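You operate a simulated robot arm through the tools that you are given. There is no shell and no other tool.

The job below is to be done with a simulated robot arm. You get a single attempt, and the scene is never put back.

## Task
Sort the row of three packets into the divided tray by their words and shut the yellow flap.

It is judged by the outcome, as a careful person would: the job done as asked, and still so three seconds after it is handed in. It fails if anything else is knocked over, pushed out of place, dropped, spilled or broken.

## Robot
A 7-joint arm with a two-finger parallel gripper, fixed in place. Base frame: the origin is on the floor under the middle of its stand, x ahead of it, y to its left, z up. Readings come in mm, degrees, newtons and seconds.
With the tool pointing down near the work surface it reaches from about 100 to 660 mm from the base axis. Its first joint turns from -66.0 to 66.0 degrees. Payload 1.57 kg.
Tool frame: the origin (TCP) lies between the finger pads and is the grasp point; the fingertips stand 30 mm ahead of it; z points along the fingers, y is the line along which they close. Largest opening 80 mm; finger width 17, thickness 12; the body of the gripper, 40 by 82 mm, starts 80 mm behind the TCP.
Orientation is that of the tool frame in the base frame, as [roll, pitch, yaw] about the fixed x, y, z axes, in that order (R = Rz(yaw) Ry(pitch) Rx(roll)). With the fingers straight down and closing along the base's y, the tool's x points along the base's -x, its y along +y and its z along -z.

## Interface
- The arm moves only by the tool servo_tool. Its arguments are lists of equal length, an entry for each row: "travel": the shift along the tool's x, y, z in units of 250 mm (1.0 is 250 mm), a list of three; "dr": the turn, a rotation vector about the tool's x, y, z in units of 120 degrees (1.0 is 120 degrees), a list of three; "hand": the opening, from 0 (shut) to 1 (fully open). In form: {"travel": [[dx, dy, dz], ...], "dr": [[wx, wy, wz], ...], "hand": [hand, ...]}. A call has 1 to 20 rows; each row is the pose to reach, as a shift and turn from the pose commanded when the call began, along the tool's axes at that moment. A call with a number of a shift or a turn outside -1 to 1 is refused whole. A row lasts 0.2 s, in which the tool goes at most 50 mm and 8.6 degrees; a call with a longer step from one row to the next is refused whole, and so is a gripper value outside its range. Where a pose cannot be reached the arm comes as near as it can. A force on the tool above 40 N (or 10 N above the force at the start of the call, whichever is more), or a blocked arm, ends the call early, and 0.2 s more pass. The fingers move at their own pace (about 72 mm/s each) and stop on an object; they squeeze with about 23 N. The grip force told is the motor's: it shows also when the fingers shut on nothing. Time passes only in rows, and 0.2 s behind the last, so rows that repeat a pose let the fingers close. It gives the time, the measured TCP pose, the force on the tool (base axes), the opening and the grip force at its end, in the units of the frame above (readings bear some noise), with the torque about the TCP (base axes, N m) and any sound that the robot's microphone picked up, and new pictures: "views" is both (left out), scene, wrist or none.
- Cameras (640 x 400 px; columns grow to the right, rows downward): "scene" is fixed at [50, 437.5, 1408]; the picture's right is [-0.77, -0.64, 0.00], its down [-0.45, 0.55, -0.71] and it looks along [0.45, -0.55, -0.71] (base axes); focal length 358 px, centre (320, 200). "wrist" rides on the gripper at [72, -7, -122] in the tool frame; the picture's right is [0.09, 1.00, 0.00], its down [-0.84, 0.08, -0.54] and it looks along [-0.54, 0.05, 0.84] (tool axes); focal length 238 px, centre (320, 200). There is no depth. A picture from a camera that has moved, and an enlarged one, comes with that camera's place and axes in the base frame and with its lens.
- inspect(camera, box): a new picture of the part [left, top, right, bottom] of that camera's present view, enlarged. It takes no simulated time.
- hand_in(): hands the job in; it is judged then, once.

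Nothing tells you positions but the pictures and the camera data. Unless the task says otherwise, let go and move clear before handing in.

The tools are called after ">>>" as a command line: name --argument value ..., lists and objects as JSON in quotes. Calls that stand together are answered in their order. servo_tool: Moves the arm, as the interface text tells. Its arguments: {"type":"object","properties":{"travel":{"type":"array","items":{"type":"array","items":{"type":"number"}}},"dr":{"type":"array","items":{"type":"array","items":{"type":"number"}}},"hand":{"type":"array","items":{"type":"number"}},"views":{"type":"string","enum":["both","scene","wrist","none"]}},"required":["travel","dr","hand"]} The other tools are called the same way: inspect (camera, box) takes an enlarged picture of a part of a camera's view; hand_in () hands the job in.

At the start:

```text
time: 0.0
eef_pos: [458.5, 178.2, 1076.6]
ee_rot: [-179.9, 0.1, 179.9]
ft_force: [-0.1, -0.1, -0.6]
wrist_torque: [-0.01, -0.03, -0.02]
finger_gap: 79.9
grip_force: 0.2
```

scene: 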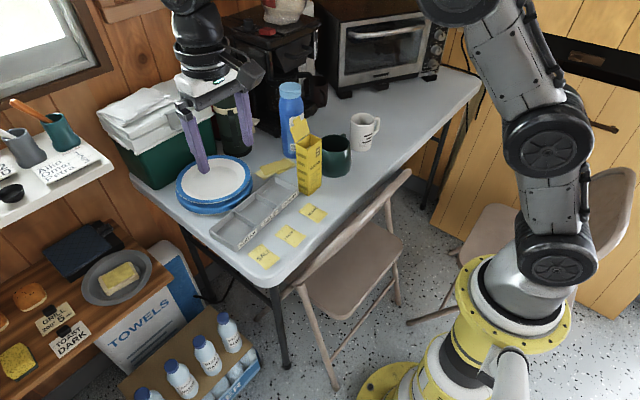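
wrist: 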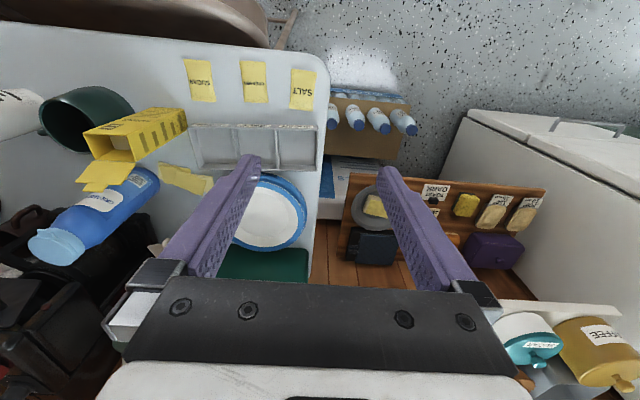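

I see a table with three yellow packets in a row, a divided grey tray with labels on it, and a yellow box with an open flap. I'll look closer at the packets, tray and flap before I move.

>>> inspect --camera "scene" --box '[200, 170, 340, 280]'

>>> inspect --camera "scene" --box '[250, 80, 400, 220]'

>>> inspect --camera "wrist" --box '[70, 40, 340, 210]'

```text
3.64 times, centred on (270, 225) of scene
camera zoom: at [50.0, 437.5, 1408.0], right [-0.77, -0.64, 0.0], down [-0.45, 0.55, -0.71], along [0.45, -0.55, -0.71], focal length 1303 px, centre (502, 109)
```

zoom: 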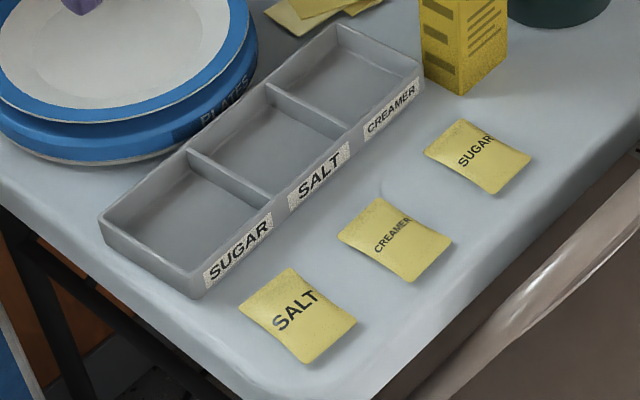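

```text
2.86 times, centred on (325, 150) of scene
camera zoom: at [50.0, 437.5, 1408.0], right [-0.77, -0.64, 0.0], down [-0.45, 0.55, -0.71], along [0.45, -0.55, -0.71], focal length 1024 px, centre (306, 343)
```

zoom: 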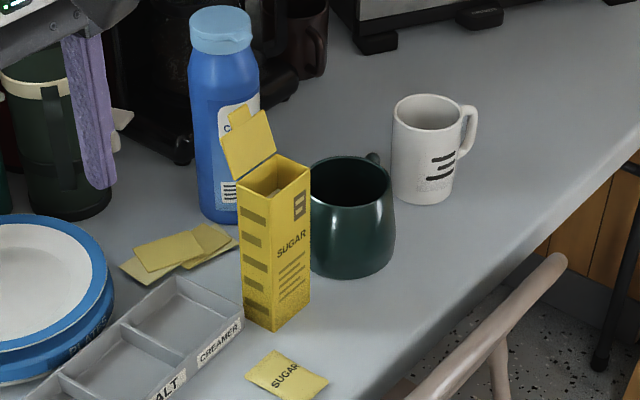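

```text
2.35 times, centred on (205, 125) of wrist
camera zoom: at [386.9, 170.9, 1198.0], right [-0.09, 1.0, 0.0], down [0.84, 0.08, 0.54], along [0.54, 0.05, -0.84], focal length 561 px, centre (591, 376)
```

zoom: 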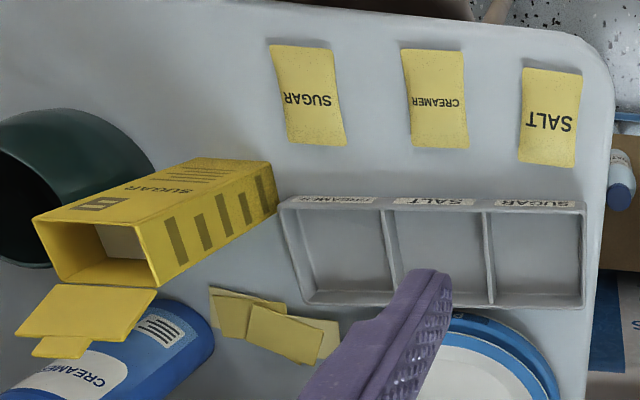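

Salt, creamer and sugar packets lie left to right near x≈450, and the tray slots behind them read SUGAR, SALT, CREAMER. The sugar box has an open lid hinged on its far side. I'll zoom in for exact measurements.

>>> inspect --camera "scene" --box '[280, 105, 340, 205]'

>>> inspect --camera "wrist" --box '[70, 90, 230, 220]'

>>> inspect --camera "wrist" --box '[170, 50, 340, 180]'

>>> inspect --camera "scene" --box '[205, 170, 335, 275]'

```text
4.00 times, centred on (310, 155) of scene
camera zoom: at [50.0, 437.5, 1408.0], right [-0.77, -0.64, 0.0], down [-0.45, 0.55, -0.71], along [0.45, -0.55, -0.71], focal length 1434 px, centre (360, 380)
```

zoom: 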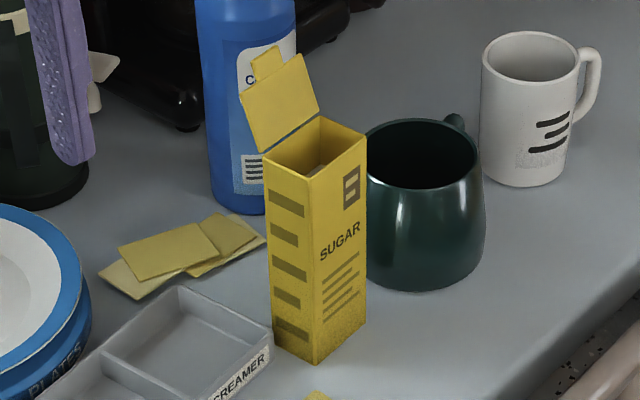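

```text
3.08 times, centred on (150, 155) of wrist
camera zoom: at [386.9, 170.9, 1198.0], right [-0.09, 1.0, 0.0], down [0.84, 0.08, 0.54], along [0.54, 0.05, -0.84], focal length 733 px, centre (843, 338)
```

zoom: 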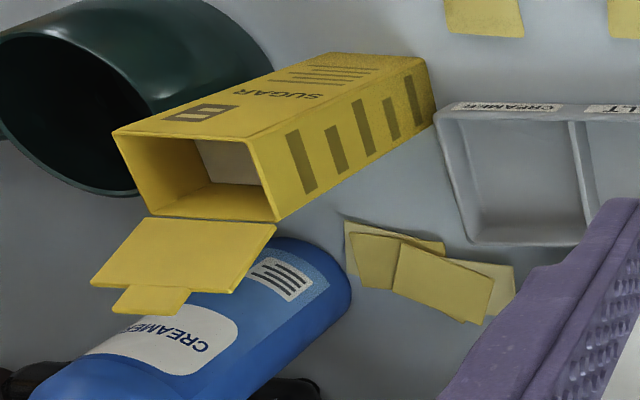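

```text
3.08 times, centred on (255, 115) of wrist
camera zoom: at [386.9, 170.9, 1198.0], right [-0.09, 1.0, 0.0], down [0.84, 0.08, 0.54], along [0.54, 0.05, -0.84], focal length 733 px, centre (520, 462)
```

zoom: 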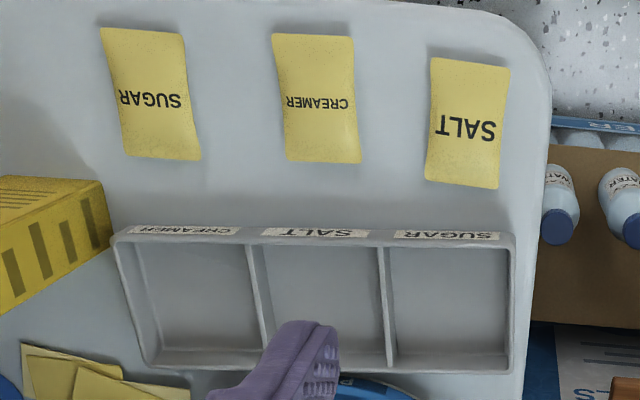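

```text
3.81 times, centred on (270, 222) of scene
camera zoom: at [50.0, 437.5, 1408.0], right [-0.77, -0.64, 0.0], down [-0.45, 0.55, -0.71], along [0.45, -0.55, -0.71], focal length 1365 px, centre (510, 114)
```

zoom: 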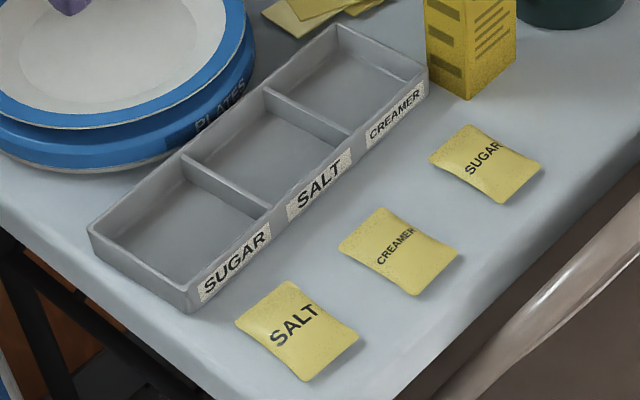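

The packets measure about 44×64 mm and lie nearly square to the base axes. They're at roughly salt (454,146), creamer (449,62) and sugar (455,−30), on a table near z≈742. I'll go above the salt packet first.

>>> servo_tool --travel '[[0.003, -0.02, 0.12], [0.006, -0.04, 0.24], [0.01, -0.07, 0.38], [0.014, -0.1, 0.52], [0.018, -0.125, 0.64], [0.018, -0.129, 0.706], [0.018, -0.129, 0.706]]' --dr '[[0, 0, 0], [0, 0, 0], [0, 0, 0], [0, 0, 0], [0, 0, 0], [0, 0, 0], [0, 0, 0]]' --hand '[1, 1, 1, 1, 1, 1, 1]'

```text
time: 1.6
eef_pos: [454.4, 145.9, 900.2]
ee_rot: [-180.0, 0.0, -180.0]
ft_force: [-0.8, -0.8, -0.2]
wrist_torque: [-0.02, 0.02, 0.0]
finger_gap: 80.0
grip_force: 0.1
camera wrist: at [381.9, 138.6, 1022.3], right [-0.09, 1.0, 0.0], down [0.84, 0.08, 0.54], along [0.54, 0.05, -0.84], focal length 238 px, centre (320, 200)
```

scene: 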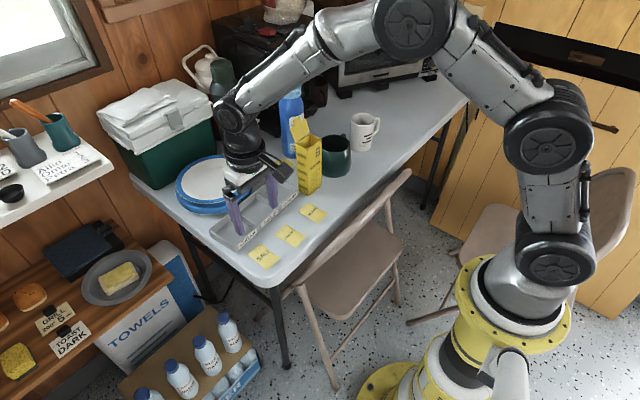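
wrist: 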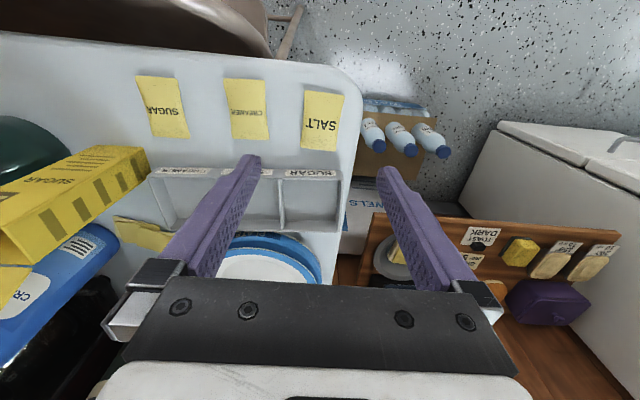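

The arm is above the salt packet at z≈900. I'll zoom in with the wrist camera to refine the packet, table and tray positions.

>>> inspect --camera "wrist" --box '[110, 60, 370, 240]'

>>> inspect --camera "wrist" --box '[0, 130, 160, 300]'

```text
2.22 times, centred on (240, 150) of wrist
camera zoom: at [381.9, 138.6, 1022.3], right [-0.09, 1.0, 0.0], down [0.84, 0.08, 0.54], along [0.54, 0.05, -0.84], focal length 530 px, centre (498, 311)
```

zoom: 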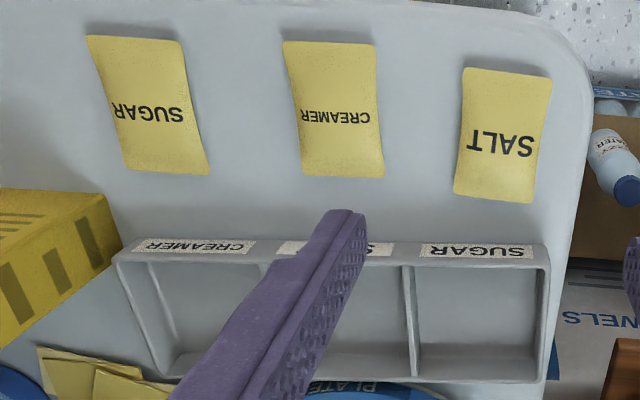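

```text
2.35 times, centred on (80, 215) of wrist
camera zoom: at [381.9, 138.6, 1022.3], right [-0.09, 1.0, 0.0], down [0.84, 0.08, 0.54], along [0.54, 0.05, -0.84], focal length 561 px, centre (885, 165)
```

zoom: 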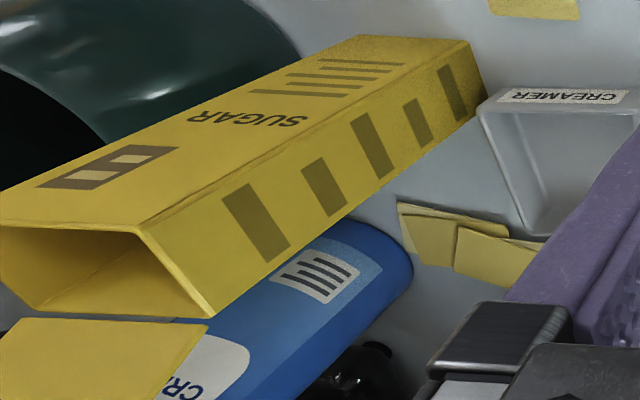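

My readings agree on a salt centre of about (455,146.5) and a packet height near z≈743–745. I'll descend with open fingers to just above the table.

>>> servo_tool --travel '[[-0.002, 0.001, 0.12], [-0.004, 0.002, 0.24], [-0.004, 0.002, 0.36], [-0.004, 0.002, 0.43], [-0.004, 0.002, 0.46], [-0.004, 0.002, 0.46]]' --dr '[[0, 0, 0], [0, 0, 0], [0, 0, 0], [0, 0, 0], [0, 0, 0], [0, 0, 0]]' --hand '[1, 1, 1, 1, 1, 1]'

```text
time: 3.0
eef_pos: [454.2, 147.0, 784.5]
ee_rot: [-180.0, 0.0, 180.0]
ft_force: [0.2, -0.8, -0.5]
wrist_torque: [0.02, -0.01, 0.04]
finger_gap: 80.0
grip_force: 0.0
camera wrist: at [382.1, 140.2, 906.7], right [-0.09, 1.0, 0.0], down [0.84, 0.08, 0.54], along [0.54, 0.05, -0.84], focal length 238 px, centre (320, 200)
```

scene: 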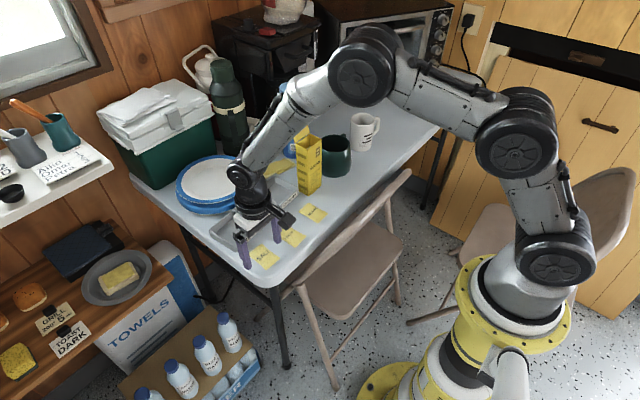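
wrist: 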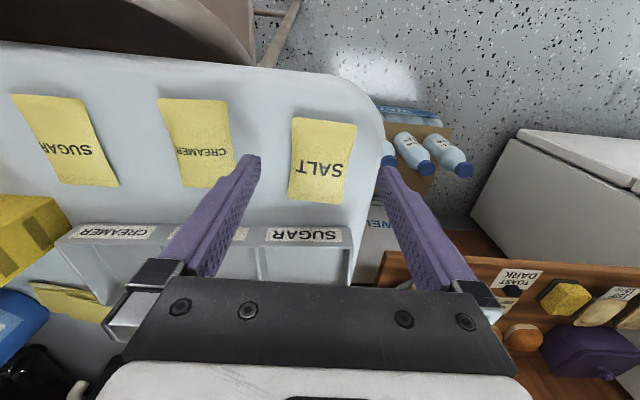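

The salt packet sits between the open fingers. I'll lower slowly to feel for the tabletop.

>>> servo_tool --travel '[[0, 0, 0.01], [0, 0, 0.02], [0, 0, 0.026], [0, 0, 0.032], [0, 0, 0.036], [0, 0, 0.04]]' --dr '[[0, 0, 0], [0, 0, 0], [0, 0, 0], [0, 0, 0], [0, 0, 0], [0, 0, 0]]' --hand '[1, 1, 1, 1, 1, 1]'

>>> inspect --camera "wrist" --box '[220, 90, 420, 220]'

>>> inspect --camera "scene" --box '[220, 190, 320, 280]'

```text
time: 4.4
eef_pos: [456.0, 145.4, 773.8]
ee_rot: [-179.9, 0.0, 180.0]
ft_force: [-0.5, 0.4, -0.3]
wrist_torque: [-0.03, 0.03, -0.02]
finger_gap: 80.0
grip_force: 0.1
camera wrist: at [383.7, 139.5, 896.4], right [-0.09, 1.0, 0.0], down [0.84, 0.08, 0.54], along [0.54, 0.05, -0.84], focal length 238 px, centre (320, 200)
```

scene: 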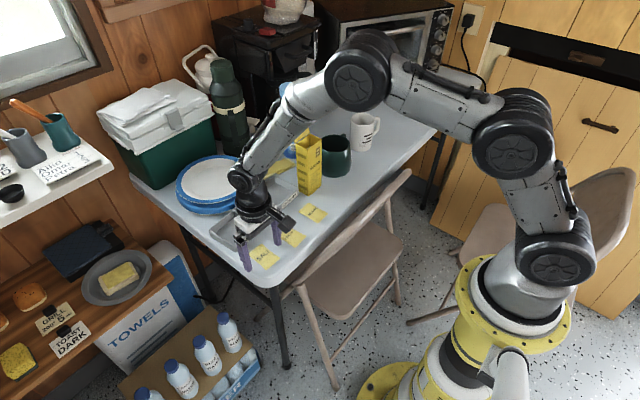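
wrist: 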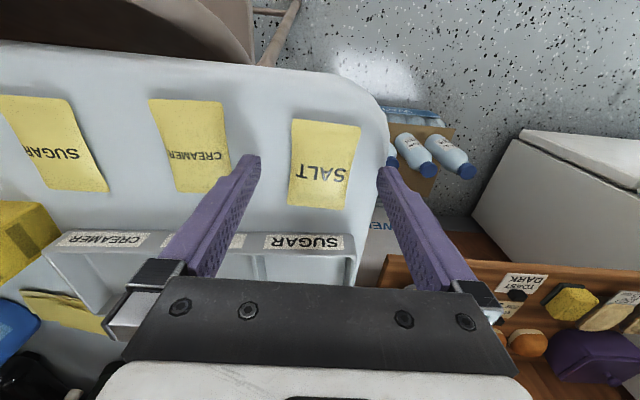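

```text
3.08 times, centred on (320, 155) of wrist
camera zoom: at [383.7, 139.5, 896.4], right [-0.09, 1.0, 0.0], down [0.84, 0.08, 0.54], along [0.54, 0.05, -0.84], focal length 733 px, centre (320, 338)
```

zoom: 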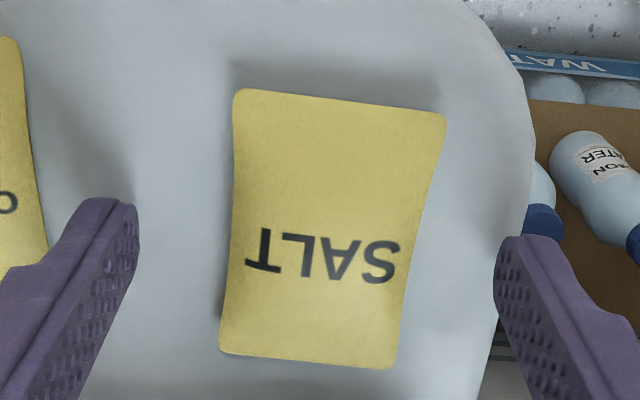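

```text
4.44 times, centred on (270, 235) of scene
camera zoom: at [50.0, 437.5, 1408.0], right [-0.77, -0.64, 0.0], down [-0.45, 0.55, -0.71], along [0.45, -0.55, -0.71], focal length 1593 px, centre (542, 44)
```

zoom: 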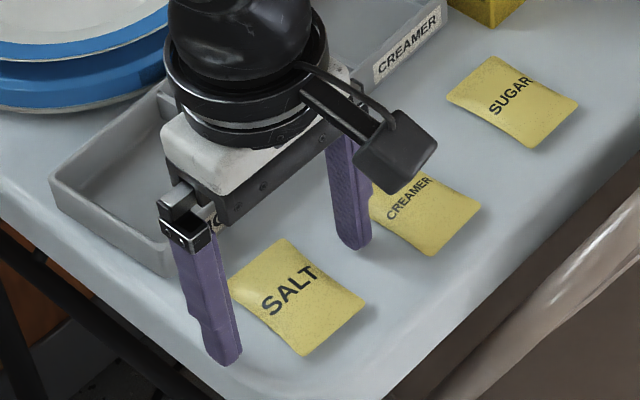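

There's no contact yet, with the tips at about z≈744. I'll go down in tiny steps and watch the force.

>>> servo_tool --travel '[[0, 0, 0.004], [0, 0, 0.008], [0, 0, 0.008]]' --dr '[[0, 0, 0], [0, 0, 0], [0, 0, 0]]' --hand '[1, 1, 1]' --views "none"

```text
time: 5.2
eef_pos: [456.6, 145.8, 771.6]
ee_rot: [-180.0, -0.1, -180.0]
ft_force: [0.5, 0.2, 0.2]
wrist_torque: [0.01, -0.02, -0.01]
finger_gap: 79.8
grip_force: 0.1
```

No contact yet. I'll continue down by another 2 mm.

>>> servo_tool --travel '[[0, 0, 0.004], [0, 0, 0.008], [0, 0, 0.008]]' --dr '[[0, 0, 0], [0, 0, 0], [0, 0, 0]]' --hand '[1, 1, 1]' --views "none"

>>> inspect --camera "scene" --box '[225, 210, 305, 280]'

```text
time: 6.0
eef_pos: [456.4, 145.3, 771.3]
ee_rot: [-180.0, -0.1, -180.0]
ft_force: [-2.1, -0.1, 2.6]
wrist_torque: [0.1, 0.05, 0.06]
finger_gap: 79.9
grip_force: 0.0
```

```text
5.71 times, centred on (265, 245) of scene
camera zoom: at [49.9, 437.5, 1408.0], right [-0.77, -0.64, 0.0], down [-0.45, 0.55, -0.71], along [0.45, -0.55, -0.71], focal length 2048 px, centre (634, -57)
```

zoom: 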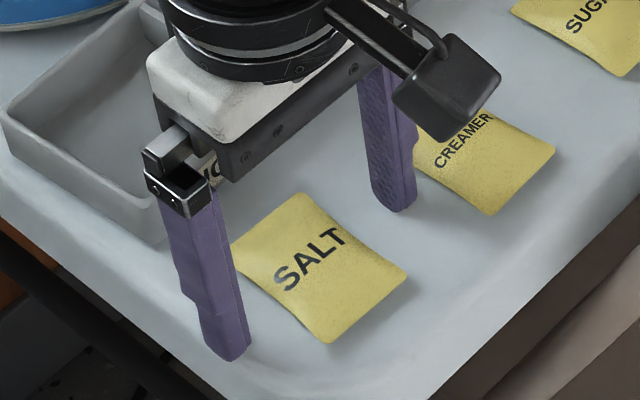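

Light contact of 2.6 N puts the tabletop at z≈741. I'll lift 1 mm and close on the packet's edges.

>>> servo_tool --travel '[[0, 0, -0.004], [0, 0, -0.004], [0, 0, -0.004], [0, 0, -0.004], [0, 0, -0.004], [0, 0, -0.004]]' --dr '[[0, 0, 0], [0, 0, 0], [0, 0, 0], [0, 0, 0], [0, 0, 0], [0, 0, 0]]' --hand '[1, 0.8, 0.6, 0.45, 0.4, 0.4]'

>>> inspect --camera "wrist" --box '[220, 90, 420, 220]'

>>> inspect --camera "scene" --box '[225, 210, 305, 280]'

```text
time: 7.4
eef_pos: [456.8, 145.0, 771.1]
ee_rot: [180.0, 0.0, -180.0]
ft_force: [-0.2, -0.7, 0.4]
wrist_torque: [0.0, 0.0, -0.01]
finger_gap: 40.1
grip_force: 22.9
camera wrist: at [383.3, 139.1, 893.6], right [-0.09, 1.0, 0.0], down [0.84, 0.08, 0.54], along [0.54, 0.05, -0.84], focal length 238 px, centre (320, 200)
```

scene: 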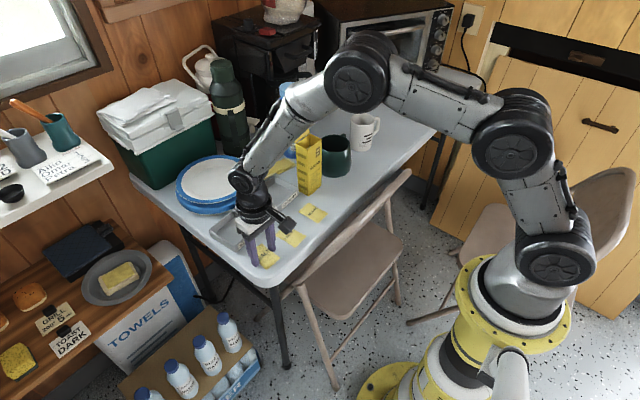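
wrist: 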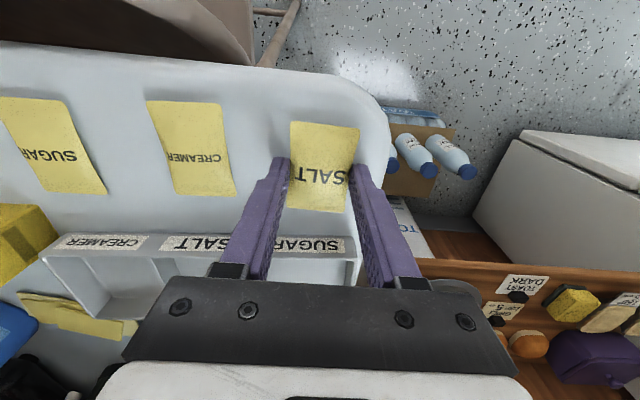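

```text
3.08 times, centred on (320, 155) of wrist
camera zoom: at [383.3, 139.1, 893.6], right [-0.09, 1.0, 0.0], down [0.84, 0.08, 0.54], along [0.54, 0.05, -0.84], focal length 733 px, centre (320, 338)
```

zoom: 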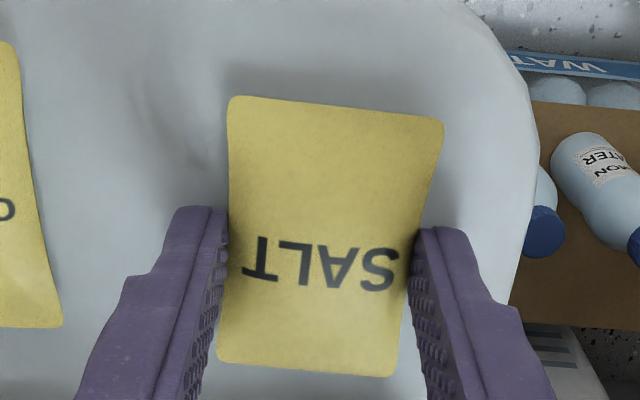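

```text
5.71 times, centred on (265, 245) of scene
camera zoom: at [50.0, 437.5, 1408.0], right [-0.77, -0.64, 0.0], down [-0.45, 0.55, -0.71], along [0.45, -0.55, -0.71], focal length 2048 px, centre (634, -57)
```

zoom: 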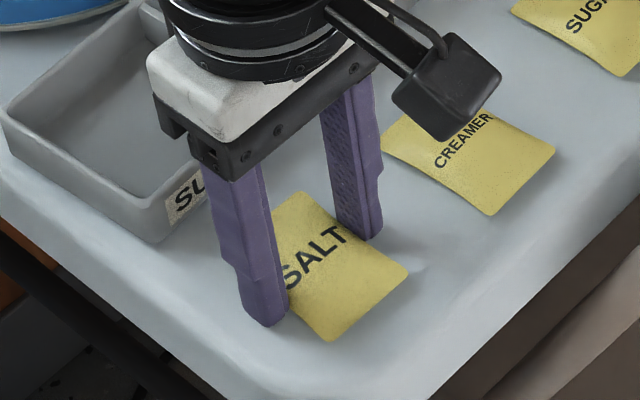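

The salt packet is gripped at a 40 mm gap with 23 N. I'll lift it straight up and check the hold.

>>> servo_tool --travel '[[0, 0, -0.02], [0, 0, -0.06], [0, 0, -0.12], [0, 0, -0.18], [0, 0, -0.24], [0, 0, -0.24]]' --dr '[[0, 0, 0], [0, 0, 0], [0, 0, 0], [0, 0, 0], [0, 0, 0], [0, 0, 0]]' --hand '[0.4, 0.4, 0.4, 0.4, 0.4, 0.4]'

>>> inspect --camera "wrist" --box '[110, 90, 420, 290]'

```text
time: 8.8
eef_pos: [455.7, 145.8, 831.3]
ee_rot: [-180.0, -0.1, 180.0]
ft_force: [0.1, 0.2, 0.7]
wrist_torque: [0.0, -0.01, -0.02]
finger_gap: 40.4
grip_force: 23.0
camera wrist: at [384.4, 139.2, 953.5], right [-0.09, 1.0, 0.0], down [0.84, 0.08, 0.54], along [0.54, 0.05, -0.84], focal length 238 px, centre (320, 200)
```

scene: 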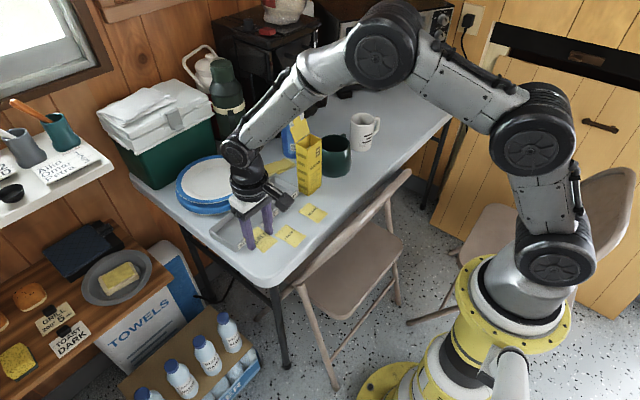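
wrist: 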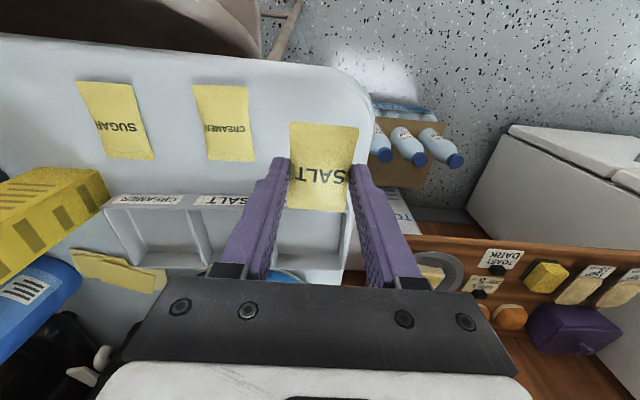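

```text
2.00 times, centred on (265, 190) of wrist
camera zoom: at [384.4, 139.2, 953.5], right [-0.09, 1.0, 0.0], down [0.84, 0.08, 0.54], along [0.54, 0.05, -0.84], focal length 477 px, centre (430, 220)
```

zoom: 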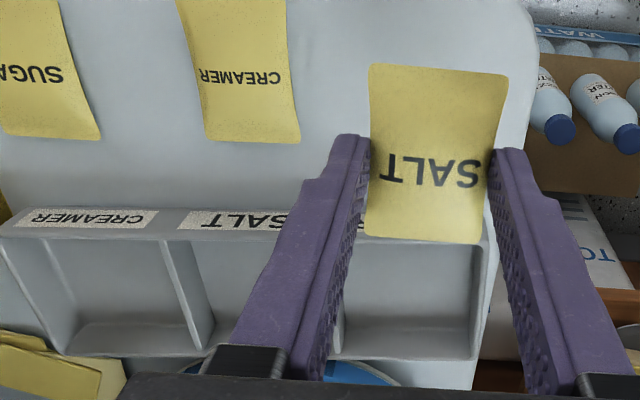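

The packet is held level and centred. I'll carry it over to the SALT (middle) slot at about (562,64), staying well above the rim and turning to match the tray's slight rotation of about 3.6°.

>>> servo_tool --travel '[[-0.04, -0.03, 0], [-0.12, -0.09, 0], [-0.2, -0.16, 0], [-0.29, -0.23, 0], [-0.37, -0.29, 0], [-0.42, -0.33, 0], [-0.42, -0.33, 0]]' --dr '[[0, 0, -0.005], [0, 0, -0.01], [0, 0, -0.015], [0, 0, -0.02], [0, 0, -0.025], [0, 0, -0.03], [0, 0, -0.03]]' --hand '[0.4, 0.4, 0.4, 0.4, 0.4, 0.4, 0.4]'

>>> inspect --camera "wrist" --box '[160, 90, 480, 290]'

>>> inspect --camera "scene" --box '[200, 165, 340, 265]'

```text
time: 10.4
eef_pos: [560.3, 63.8, 833.4]
ee_rot: [180.0, -0.1, -176.4]
ft_force: [0.0, -0.3, -0.3]
wrist_torque: [0.02, -0.01, -0.02]
finger_gap: 40.2
grip_force: 23.1
camera wrist: at [489.0, 52.4, 956.2], right [-0.15, 0.99, 0.0], down [0.83, 0.13, 0.54], along [0.53, 0.08, -0.84], focal length 238 px, centre (320, 200)
```

scene: 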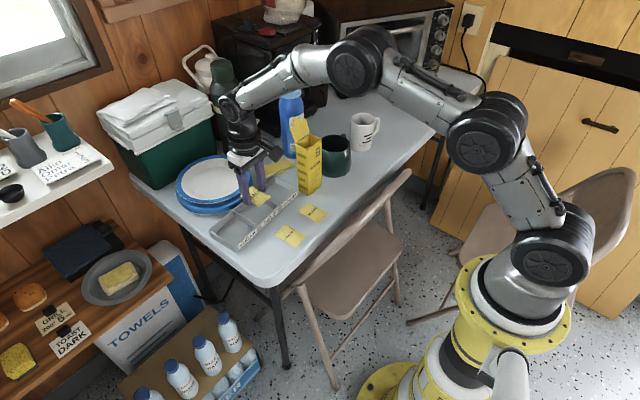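
wrist: 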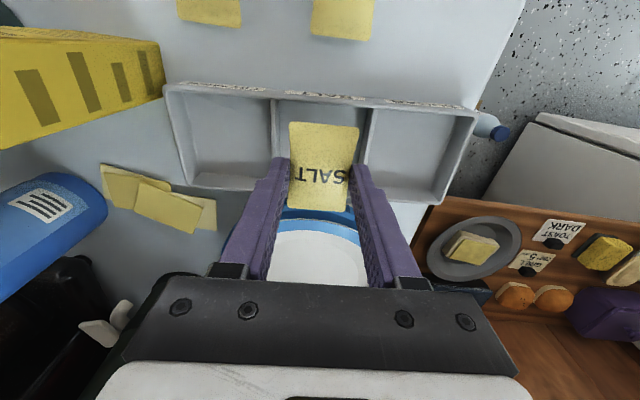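

```text
2.00 times, centred on (320, 190) of wrist
camera zoom: at [489.0, 52.4, 956.2], right [-0.15, 0.99, 0.0], down [0.83, 0.13, 0.54], along [0.53, 0.08, -0.84], focal length 477 px, centre (320, 220)
```

zoom: 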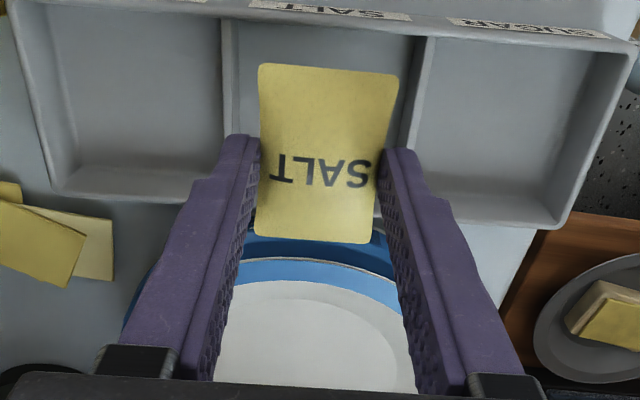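

```text
4.00 times, centred on (270, 215) of scene
camera zoom: at [50.0, 437.5, 1408.0], right [-0.77, -0.64, 0.0], down [-0.45, 0.55, -0.71], along [0.45, -0.55, -0.71], focal length 1434 px, centre (520, 140)
```

zoom: 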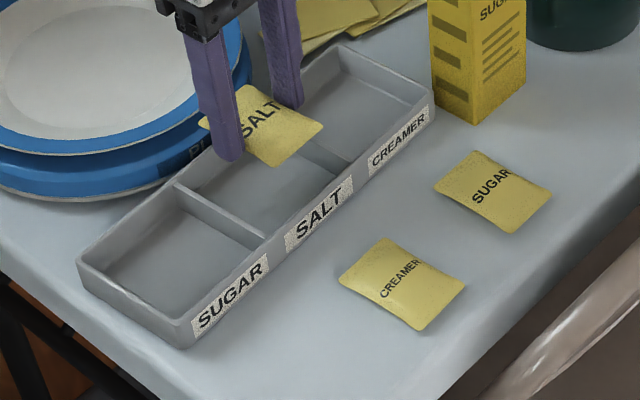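

The packet hovers over the middle SALT slot. The tray centre works out to about (563,64) with a rotation of 4.7°, so I'll trim the pose and lower to just above the rim.

>>> servo_tool --travel '[[-0.004, 0, 0.03], [-0.008, 0, 0.07], [-0.008, 0, 0.1], [-0.008, 0, 0.116], [-0.008, 0, 0.116]]' --dr '[[0, 0, -0.004], [0, 0, -0.009], [0, 0, -0.009], [0, 0, -0.009], [0, 0, -0.009]]' --hand '[0.4, 0.4, 0.4, 0.4, 0.4]'

>>> inspect --camera "wrist" --box '[220, 80, 420, 240]'

>>> inspect --camera "scene" --box '[220, 170, 310, 240]'

```text
time: 11.6
eef_pos: [563.1, 62.6, 802.5]
ee_rot: [-179.9, 0.0, -175.2]
ft_force: [0.7, -0.4, -0.7]
wrist_torque: [0.01, 0.01, -0.03]
finger_gap: 40.2
grip_force: 22.9
camera wrist: at [491.9, 51.4, 924.6], right [-0.17, 0.98, 0.0], down [0.83, 0.15, 0.54], along [0.53, 0.09, -0.84], focal length 238 px, centre (320, 200)
```

scene: 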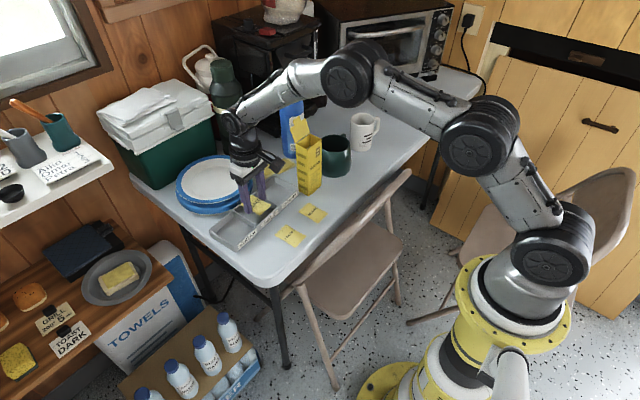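
wrist: 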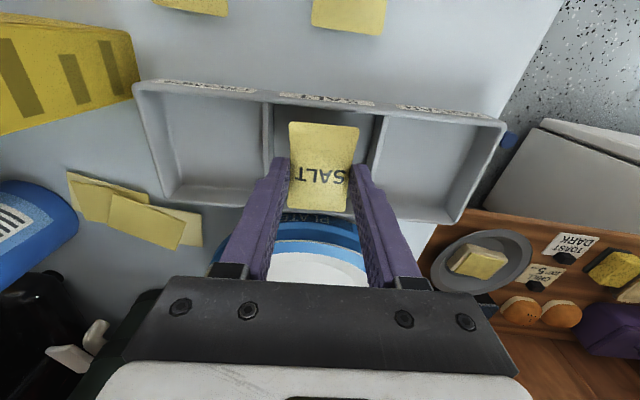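

```text
2.50 times, centred on (320, 160) of wrist
camera zoom: at [491.9, 51.4, 924.6], right [-0.17, 0.98, 0.0], down [0.83, 0.15, 0.54], along [0.53, 0.09, -0.84], focal length 596 px, centre (320, 300)
```

zoom: 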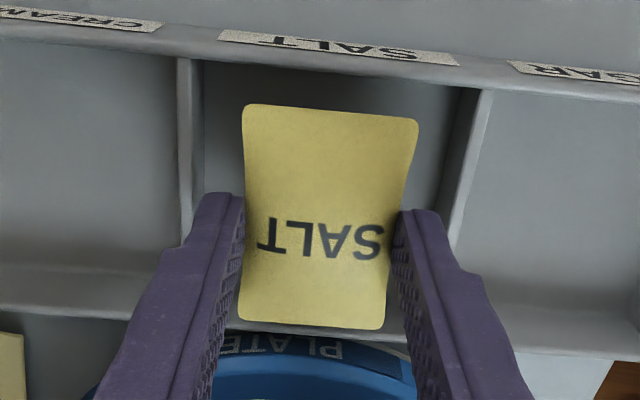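

```text
5.71 times, centred on (265, 205) of scene
camera zoom: at [50.0, 437.5, 1408.0], right [-0.77, -0.64, 0.0], down [-0.45, 0.55, -0.71], along [0.45, -0.55, -0.71], focal length 2048 px, centre (634, 171)
```

zoom: 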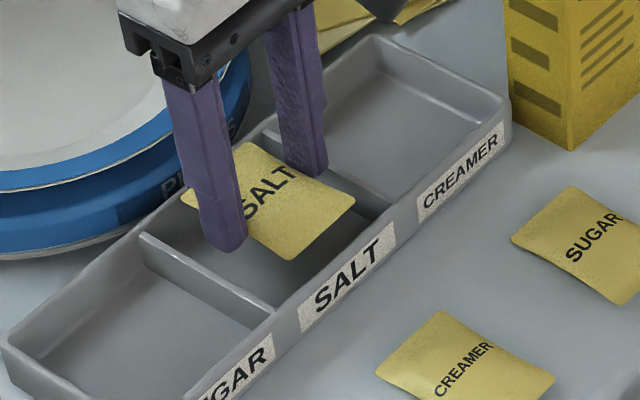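

The packet is centred over the SALT slot at about (563.7,63.7), parallel to the dividers. I'll lower it into the slot slowly.

>>> servo_tool --travel '[[0, 0, 0.02], [0, 0, 0.04], [0, 0, 0.06], [0, 0, 0.076], [0, 0, 0.084], [0, 0, 0.084]]' --dr '[[0, 0, 0], [0, 0, 0], [0, 0, 0], [0, 0, 0], [0, 0, 0], [0, 0, 0]]' --hand '[0.4, 0.4, 0.4, 0.4, 0.4, 0.4]'

>>> inspect --camera "wrist" --box '[220, 80, 420, 240]'

>>> inspect --camera "scene" --box '[220, 170, 310, 240]'

```text
time: 13.0
eef_pos: [562.5, 63.3, 780.1]
ee_rot: [-180.0, 0.0, -175.2]
ft_force: [1.0, -0.3, -0.2]
wrist_torque: [0.02, 0.05, 0.0]
finger_gap: 40.4
grip_force: 23.0
camera wrist: at [490.9, 50.7, 904.0], right [-0.17, 0.98, 0.0], down [0.83, 0.15, 0.54], along [0.53, 0.09, -0.84], focal length 238 px, centre (320, 200)
```

scene: 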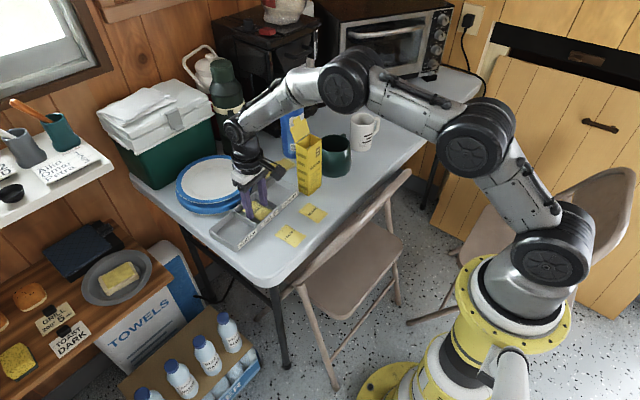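
wrist: 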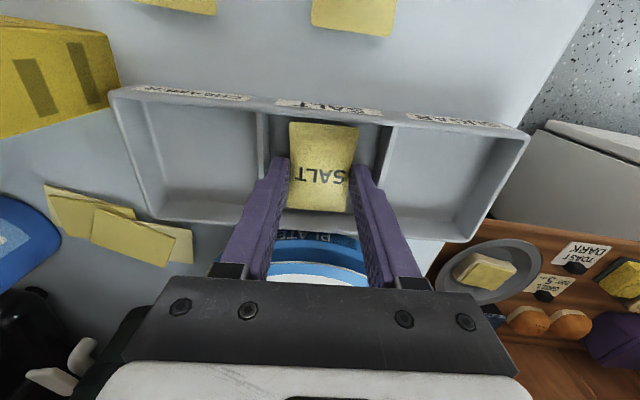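

```text
2.50 times, centred on (320, 160) of wrist
camera zoom: at [490.9, 50.7, 904.0], right [-0.17, 0.98, 0.0], down [0.83, 0.15, 0.54], along [0.53, 0.09, -0.84], focal length 596 px, centre (320, 300)
```

zoom: 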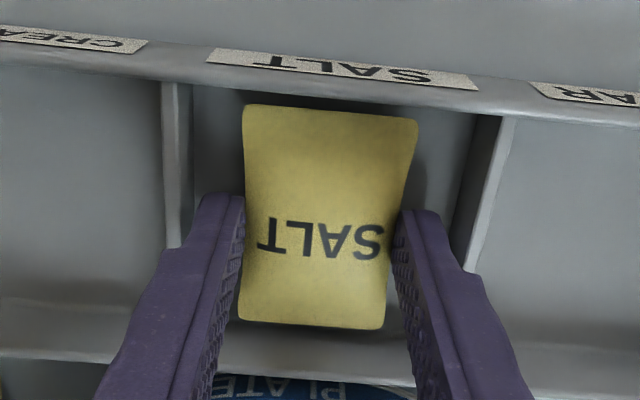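

```text
5.71 times, centred on (265, 205) of scene
camera zoom: at [50.0, 437.5, 1408.0], right [-0.77, -0.64, 0.0], down [-0.45, 0.55, -0.71], along [0.45, -0.55, -0.71], focal length 2048 px, centre (634, 171)
```

zoom: 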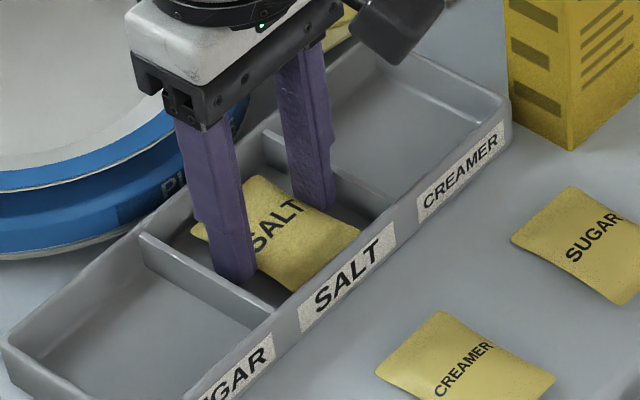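

The fingers and packet are inside the slot with clearance on both sides. I'll lower a few more mm, then release with a small opening so the fingers don't touch the dividers.

>>> servo_tool --travel '[[0, 0, 0.008], [0, 0, 0.014], [0, 0, 0.016], [0, 0, 0.016], [0, 0, 0.016], [0, 0, 0.016], [0, 0, 0.016]]' --dr '[[0, 0, 0], [0, 0, 0], [0, 0, 0], [0, 0, 0], [0, 0, 0], [0, 0, 0], [0, 0, 0]]' --hand '[0.4, 0.4, 0.4, 0.52, 0.54, 0.56, 0.56]'

>>> inspect --camera "wrist" --box '[220, 80, 420, 240]'

>>> inspect --camera "scene" --box '[220, 170, 310, 240]'

```text
time: 14.6
eef_pos: [562.8, 63.6, 775.3]
ee_rot: [179.9, 0.0, -175.3]
ft_force: [0.4, -0.6, 1.5]
wrist_torque: [0.05, 0.03, 0.04]
finger_gap: 44.3
grip_force: 0.2
camera wrist: at [491.5, 50.8, 898.7], right [-0.17, 0.98, 0.0], down [0.83, 0.15, 0.54], along [0.53, 0.09, -0.84], focal length 238 px, centre (320, 200)
```

scene: 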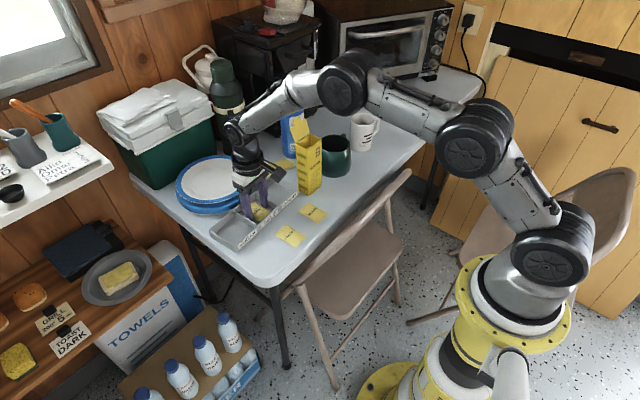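
wrist: 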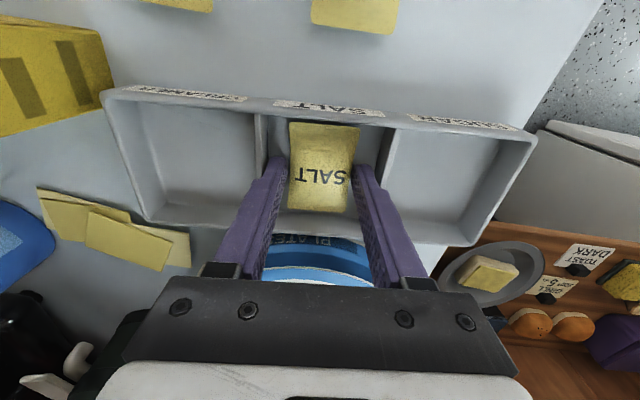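

```text
2.50 times, centred on (320, 160) of wrist
camera zoom: at [491.5, 50.8, 898.7], right [-0.17, 0.98, 0.0], down [0.83, 0.15, 0.54], along [0.53, 0.09, -0.84], focal length 596 px, centre (320, 300)
```

zoom: 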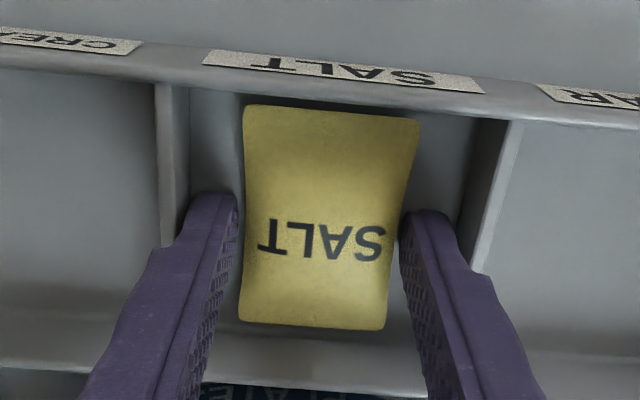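

```text
5.71 times, centred on (265, 205) of scene
camera zoom: at [49.9, 437.5, 1408.0], right [-0.77, -0.64, 0.0], down [-0.45, 0.55, -0.71], along [0.45, -0.55, -0.71], focal length 2048 px, centre (634, 171)
```

zoom: 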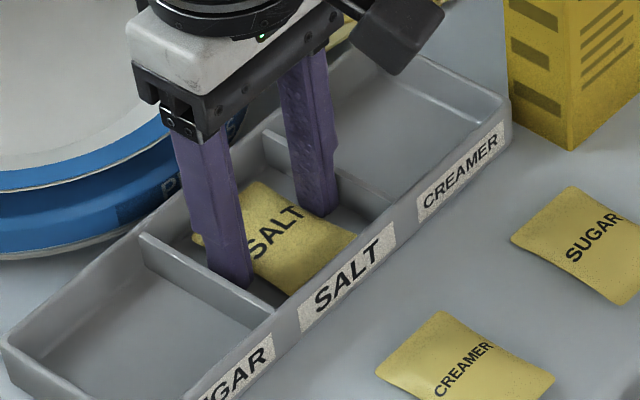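

The salt packet is released and lies flat in the SALT slot. I'll rise straight up, open the fingers, and move over the creamer packet at about (450,62.5).

>>> servo_tool --travel '[[0, 0, -0.03], [0, 0, -0.1], [0, 0, -0.18], [0, 0, -0.28], [0.06, 0.004, -0.28], [0.18, 0.012, -0.28], [0.3, 0.02, -0.28], [0.4, 0.028, -0.28], [0.447, 0.031, -0.28], [0.447, 0.031, -0.28]]' --dr '[[0, 0, 0], [0, 0, 0], [0, 0, 0], [0, 0, 0], [0, 0, 0.006], [0, 0, 0.012], [0, 0, 0.018], [0, 0, 0.018], [0, 0, 0.018], [0, 0, 0.018]]' --hand '[0.56, 0.56, 0.56, 0.7, 0.8, 0.9, 1, 1, 1, 1]'

>>> inspect --camera "wrist" --box '[220, 80, 420, 240]'

>>> inspect --camera "scene" --box '[210, 165, 330, 255]'

```text
time: 16.8
eef_pos: [451.1, 62.7, 846.0]
ee_rot: [-180.0, 0.0, -177.5]
ft_force: [0.5, 0.6, 0.1]
wrist_torque: [0.02, 0.0, 0.02]
finger_gap: 79.9
grip_force: 0.1
camera wrist: at [378.6, 52.0, 968.5], right [-0.14, 0.99, 0.0], down [0.83, 0.11, 0.54], along [0.54, 0.07, -0.84], focal length 238 px, centre (320, 200)
```

scene: 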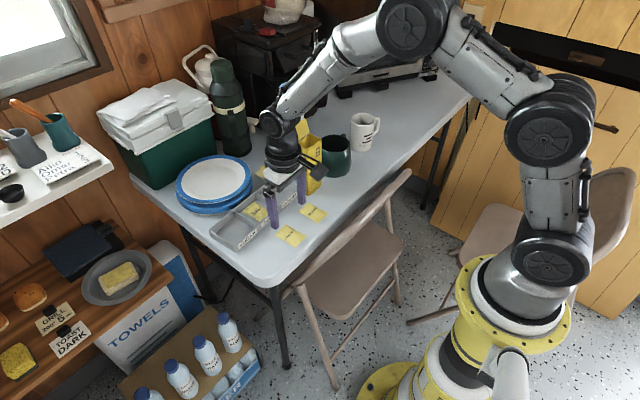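
wrist: 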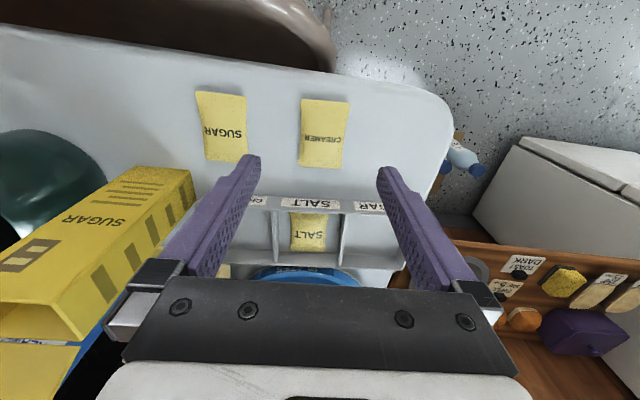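

```text
2.50 times, centred on (320, 160) of wrist
camera zoom: at [378.6, 52.0, 968.5], right [-0.14, 0.99, 0.0], down [0.83, 0.11, 0.54], along [0.54, 0.07, -0.84], focal length 596 px, centre (320, 300)
```

zoom: 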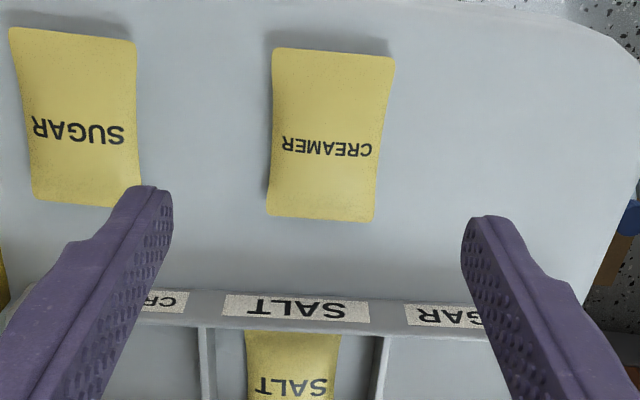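

```text
4.44 times, centred on (270, 210) of scene
camera zoom: at [49.9, 437.5, 1408.0], right [-0.77, -0.64, 0.0], down [-0.45, 0.55, -0.71], along [0.45, -0.55, -0.71], focal length 1593 px, centre (542, 156)
```

zoom: 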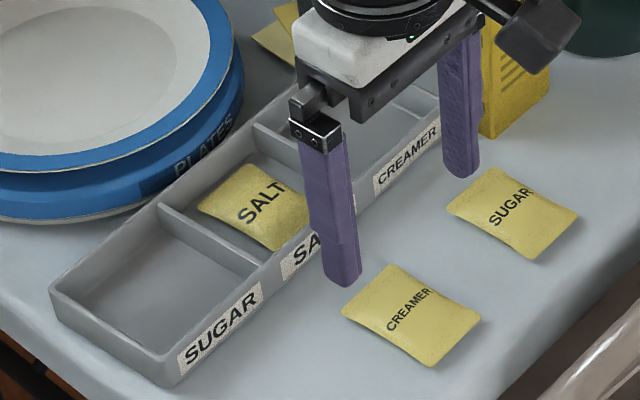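

The creamer packet's centre refines to about (451,63.5). I'll descend to grip height and close on it.

>>> servo_tool --travel '[[-0.003, 0.004, 0.1], [-0.003, 0.004, 0.2], [-0.003, 0.004, 0.26], [-0.003, 0.004, 0.288], [-0.003, 0.004, 0.3], [-0.003, 0.004, 0.304], [-0.003, 0.004, 0.304], [-0.003, 0.004, 0.304], [-0.003, 0.004, 0.304], [-0.003, 0.004, 0.304], [-0.003, 0.004, 0.304], [-0.003, 0.004, 0.304]]' --dr '[[0, 0, 0], [0, 0, 0], [0, 0, 0], [0, 0, 0], [0, 0, 0], [0, 0, 0], [0, 0, 0], [0, 0, 0], [0, 0, 0], [0, 0, 0], [0, 0, 0], [0, 0, 0]]' --hand '[1, 1, 1, 1, 1, 1, 0.8, 0.6, 0.45, 0.4, 0.4, 0.4]'

>>> inspect --camera "wrist" --box '[220, 80, 420, 240]'

```text
time: 19.4
eef_pos: [451.4, 64.2, 771.0]
ee_rot: [180.0, 0.0, -177.5]
ft_force: [-0.4, 0.6, -0.7]
wrist_torque: [0.01, -0.02, 0.0]
finger_gap: 40.0
grip_force: 23.2
camera wrist: at [378.9, 54.0, 893.7], right [-0.14, 0.99, 0.0], down [0.83, 0.11, 0.54], along [0.54, 0.07, -0.84], focal length 238 px, centre (320, 200)
```

scene: 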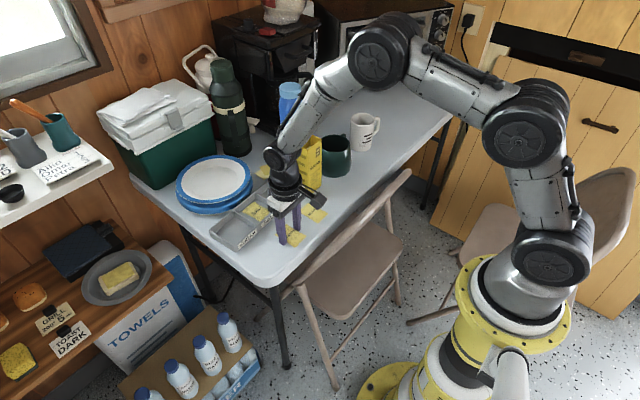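
wrist: 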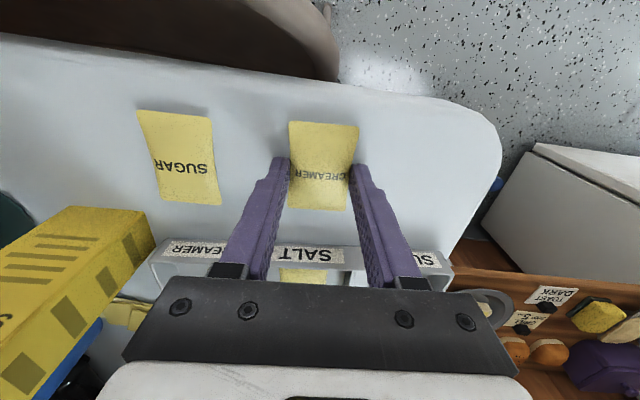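

```text
2.50 times, centred on (320, 160) of wrist
camera zoom: at [378.9, 54.0, 893.7], right [-0.14, 0.99, 0.0], down [0.83, 0.11, 0.54], along [0.54, 0.07, -0.84], focal length 596 px, centre (320, 300)
```

zoom: 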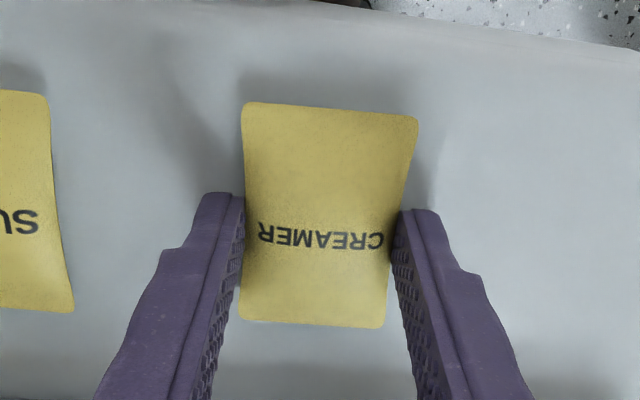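

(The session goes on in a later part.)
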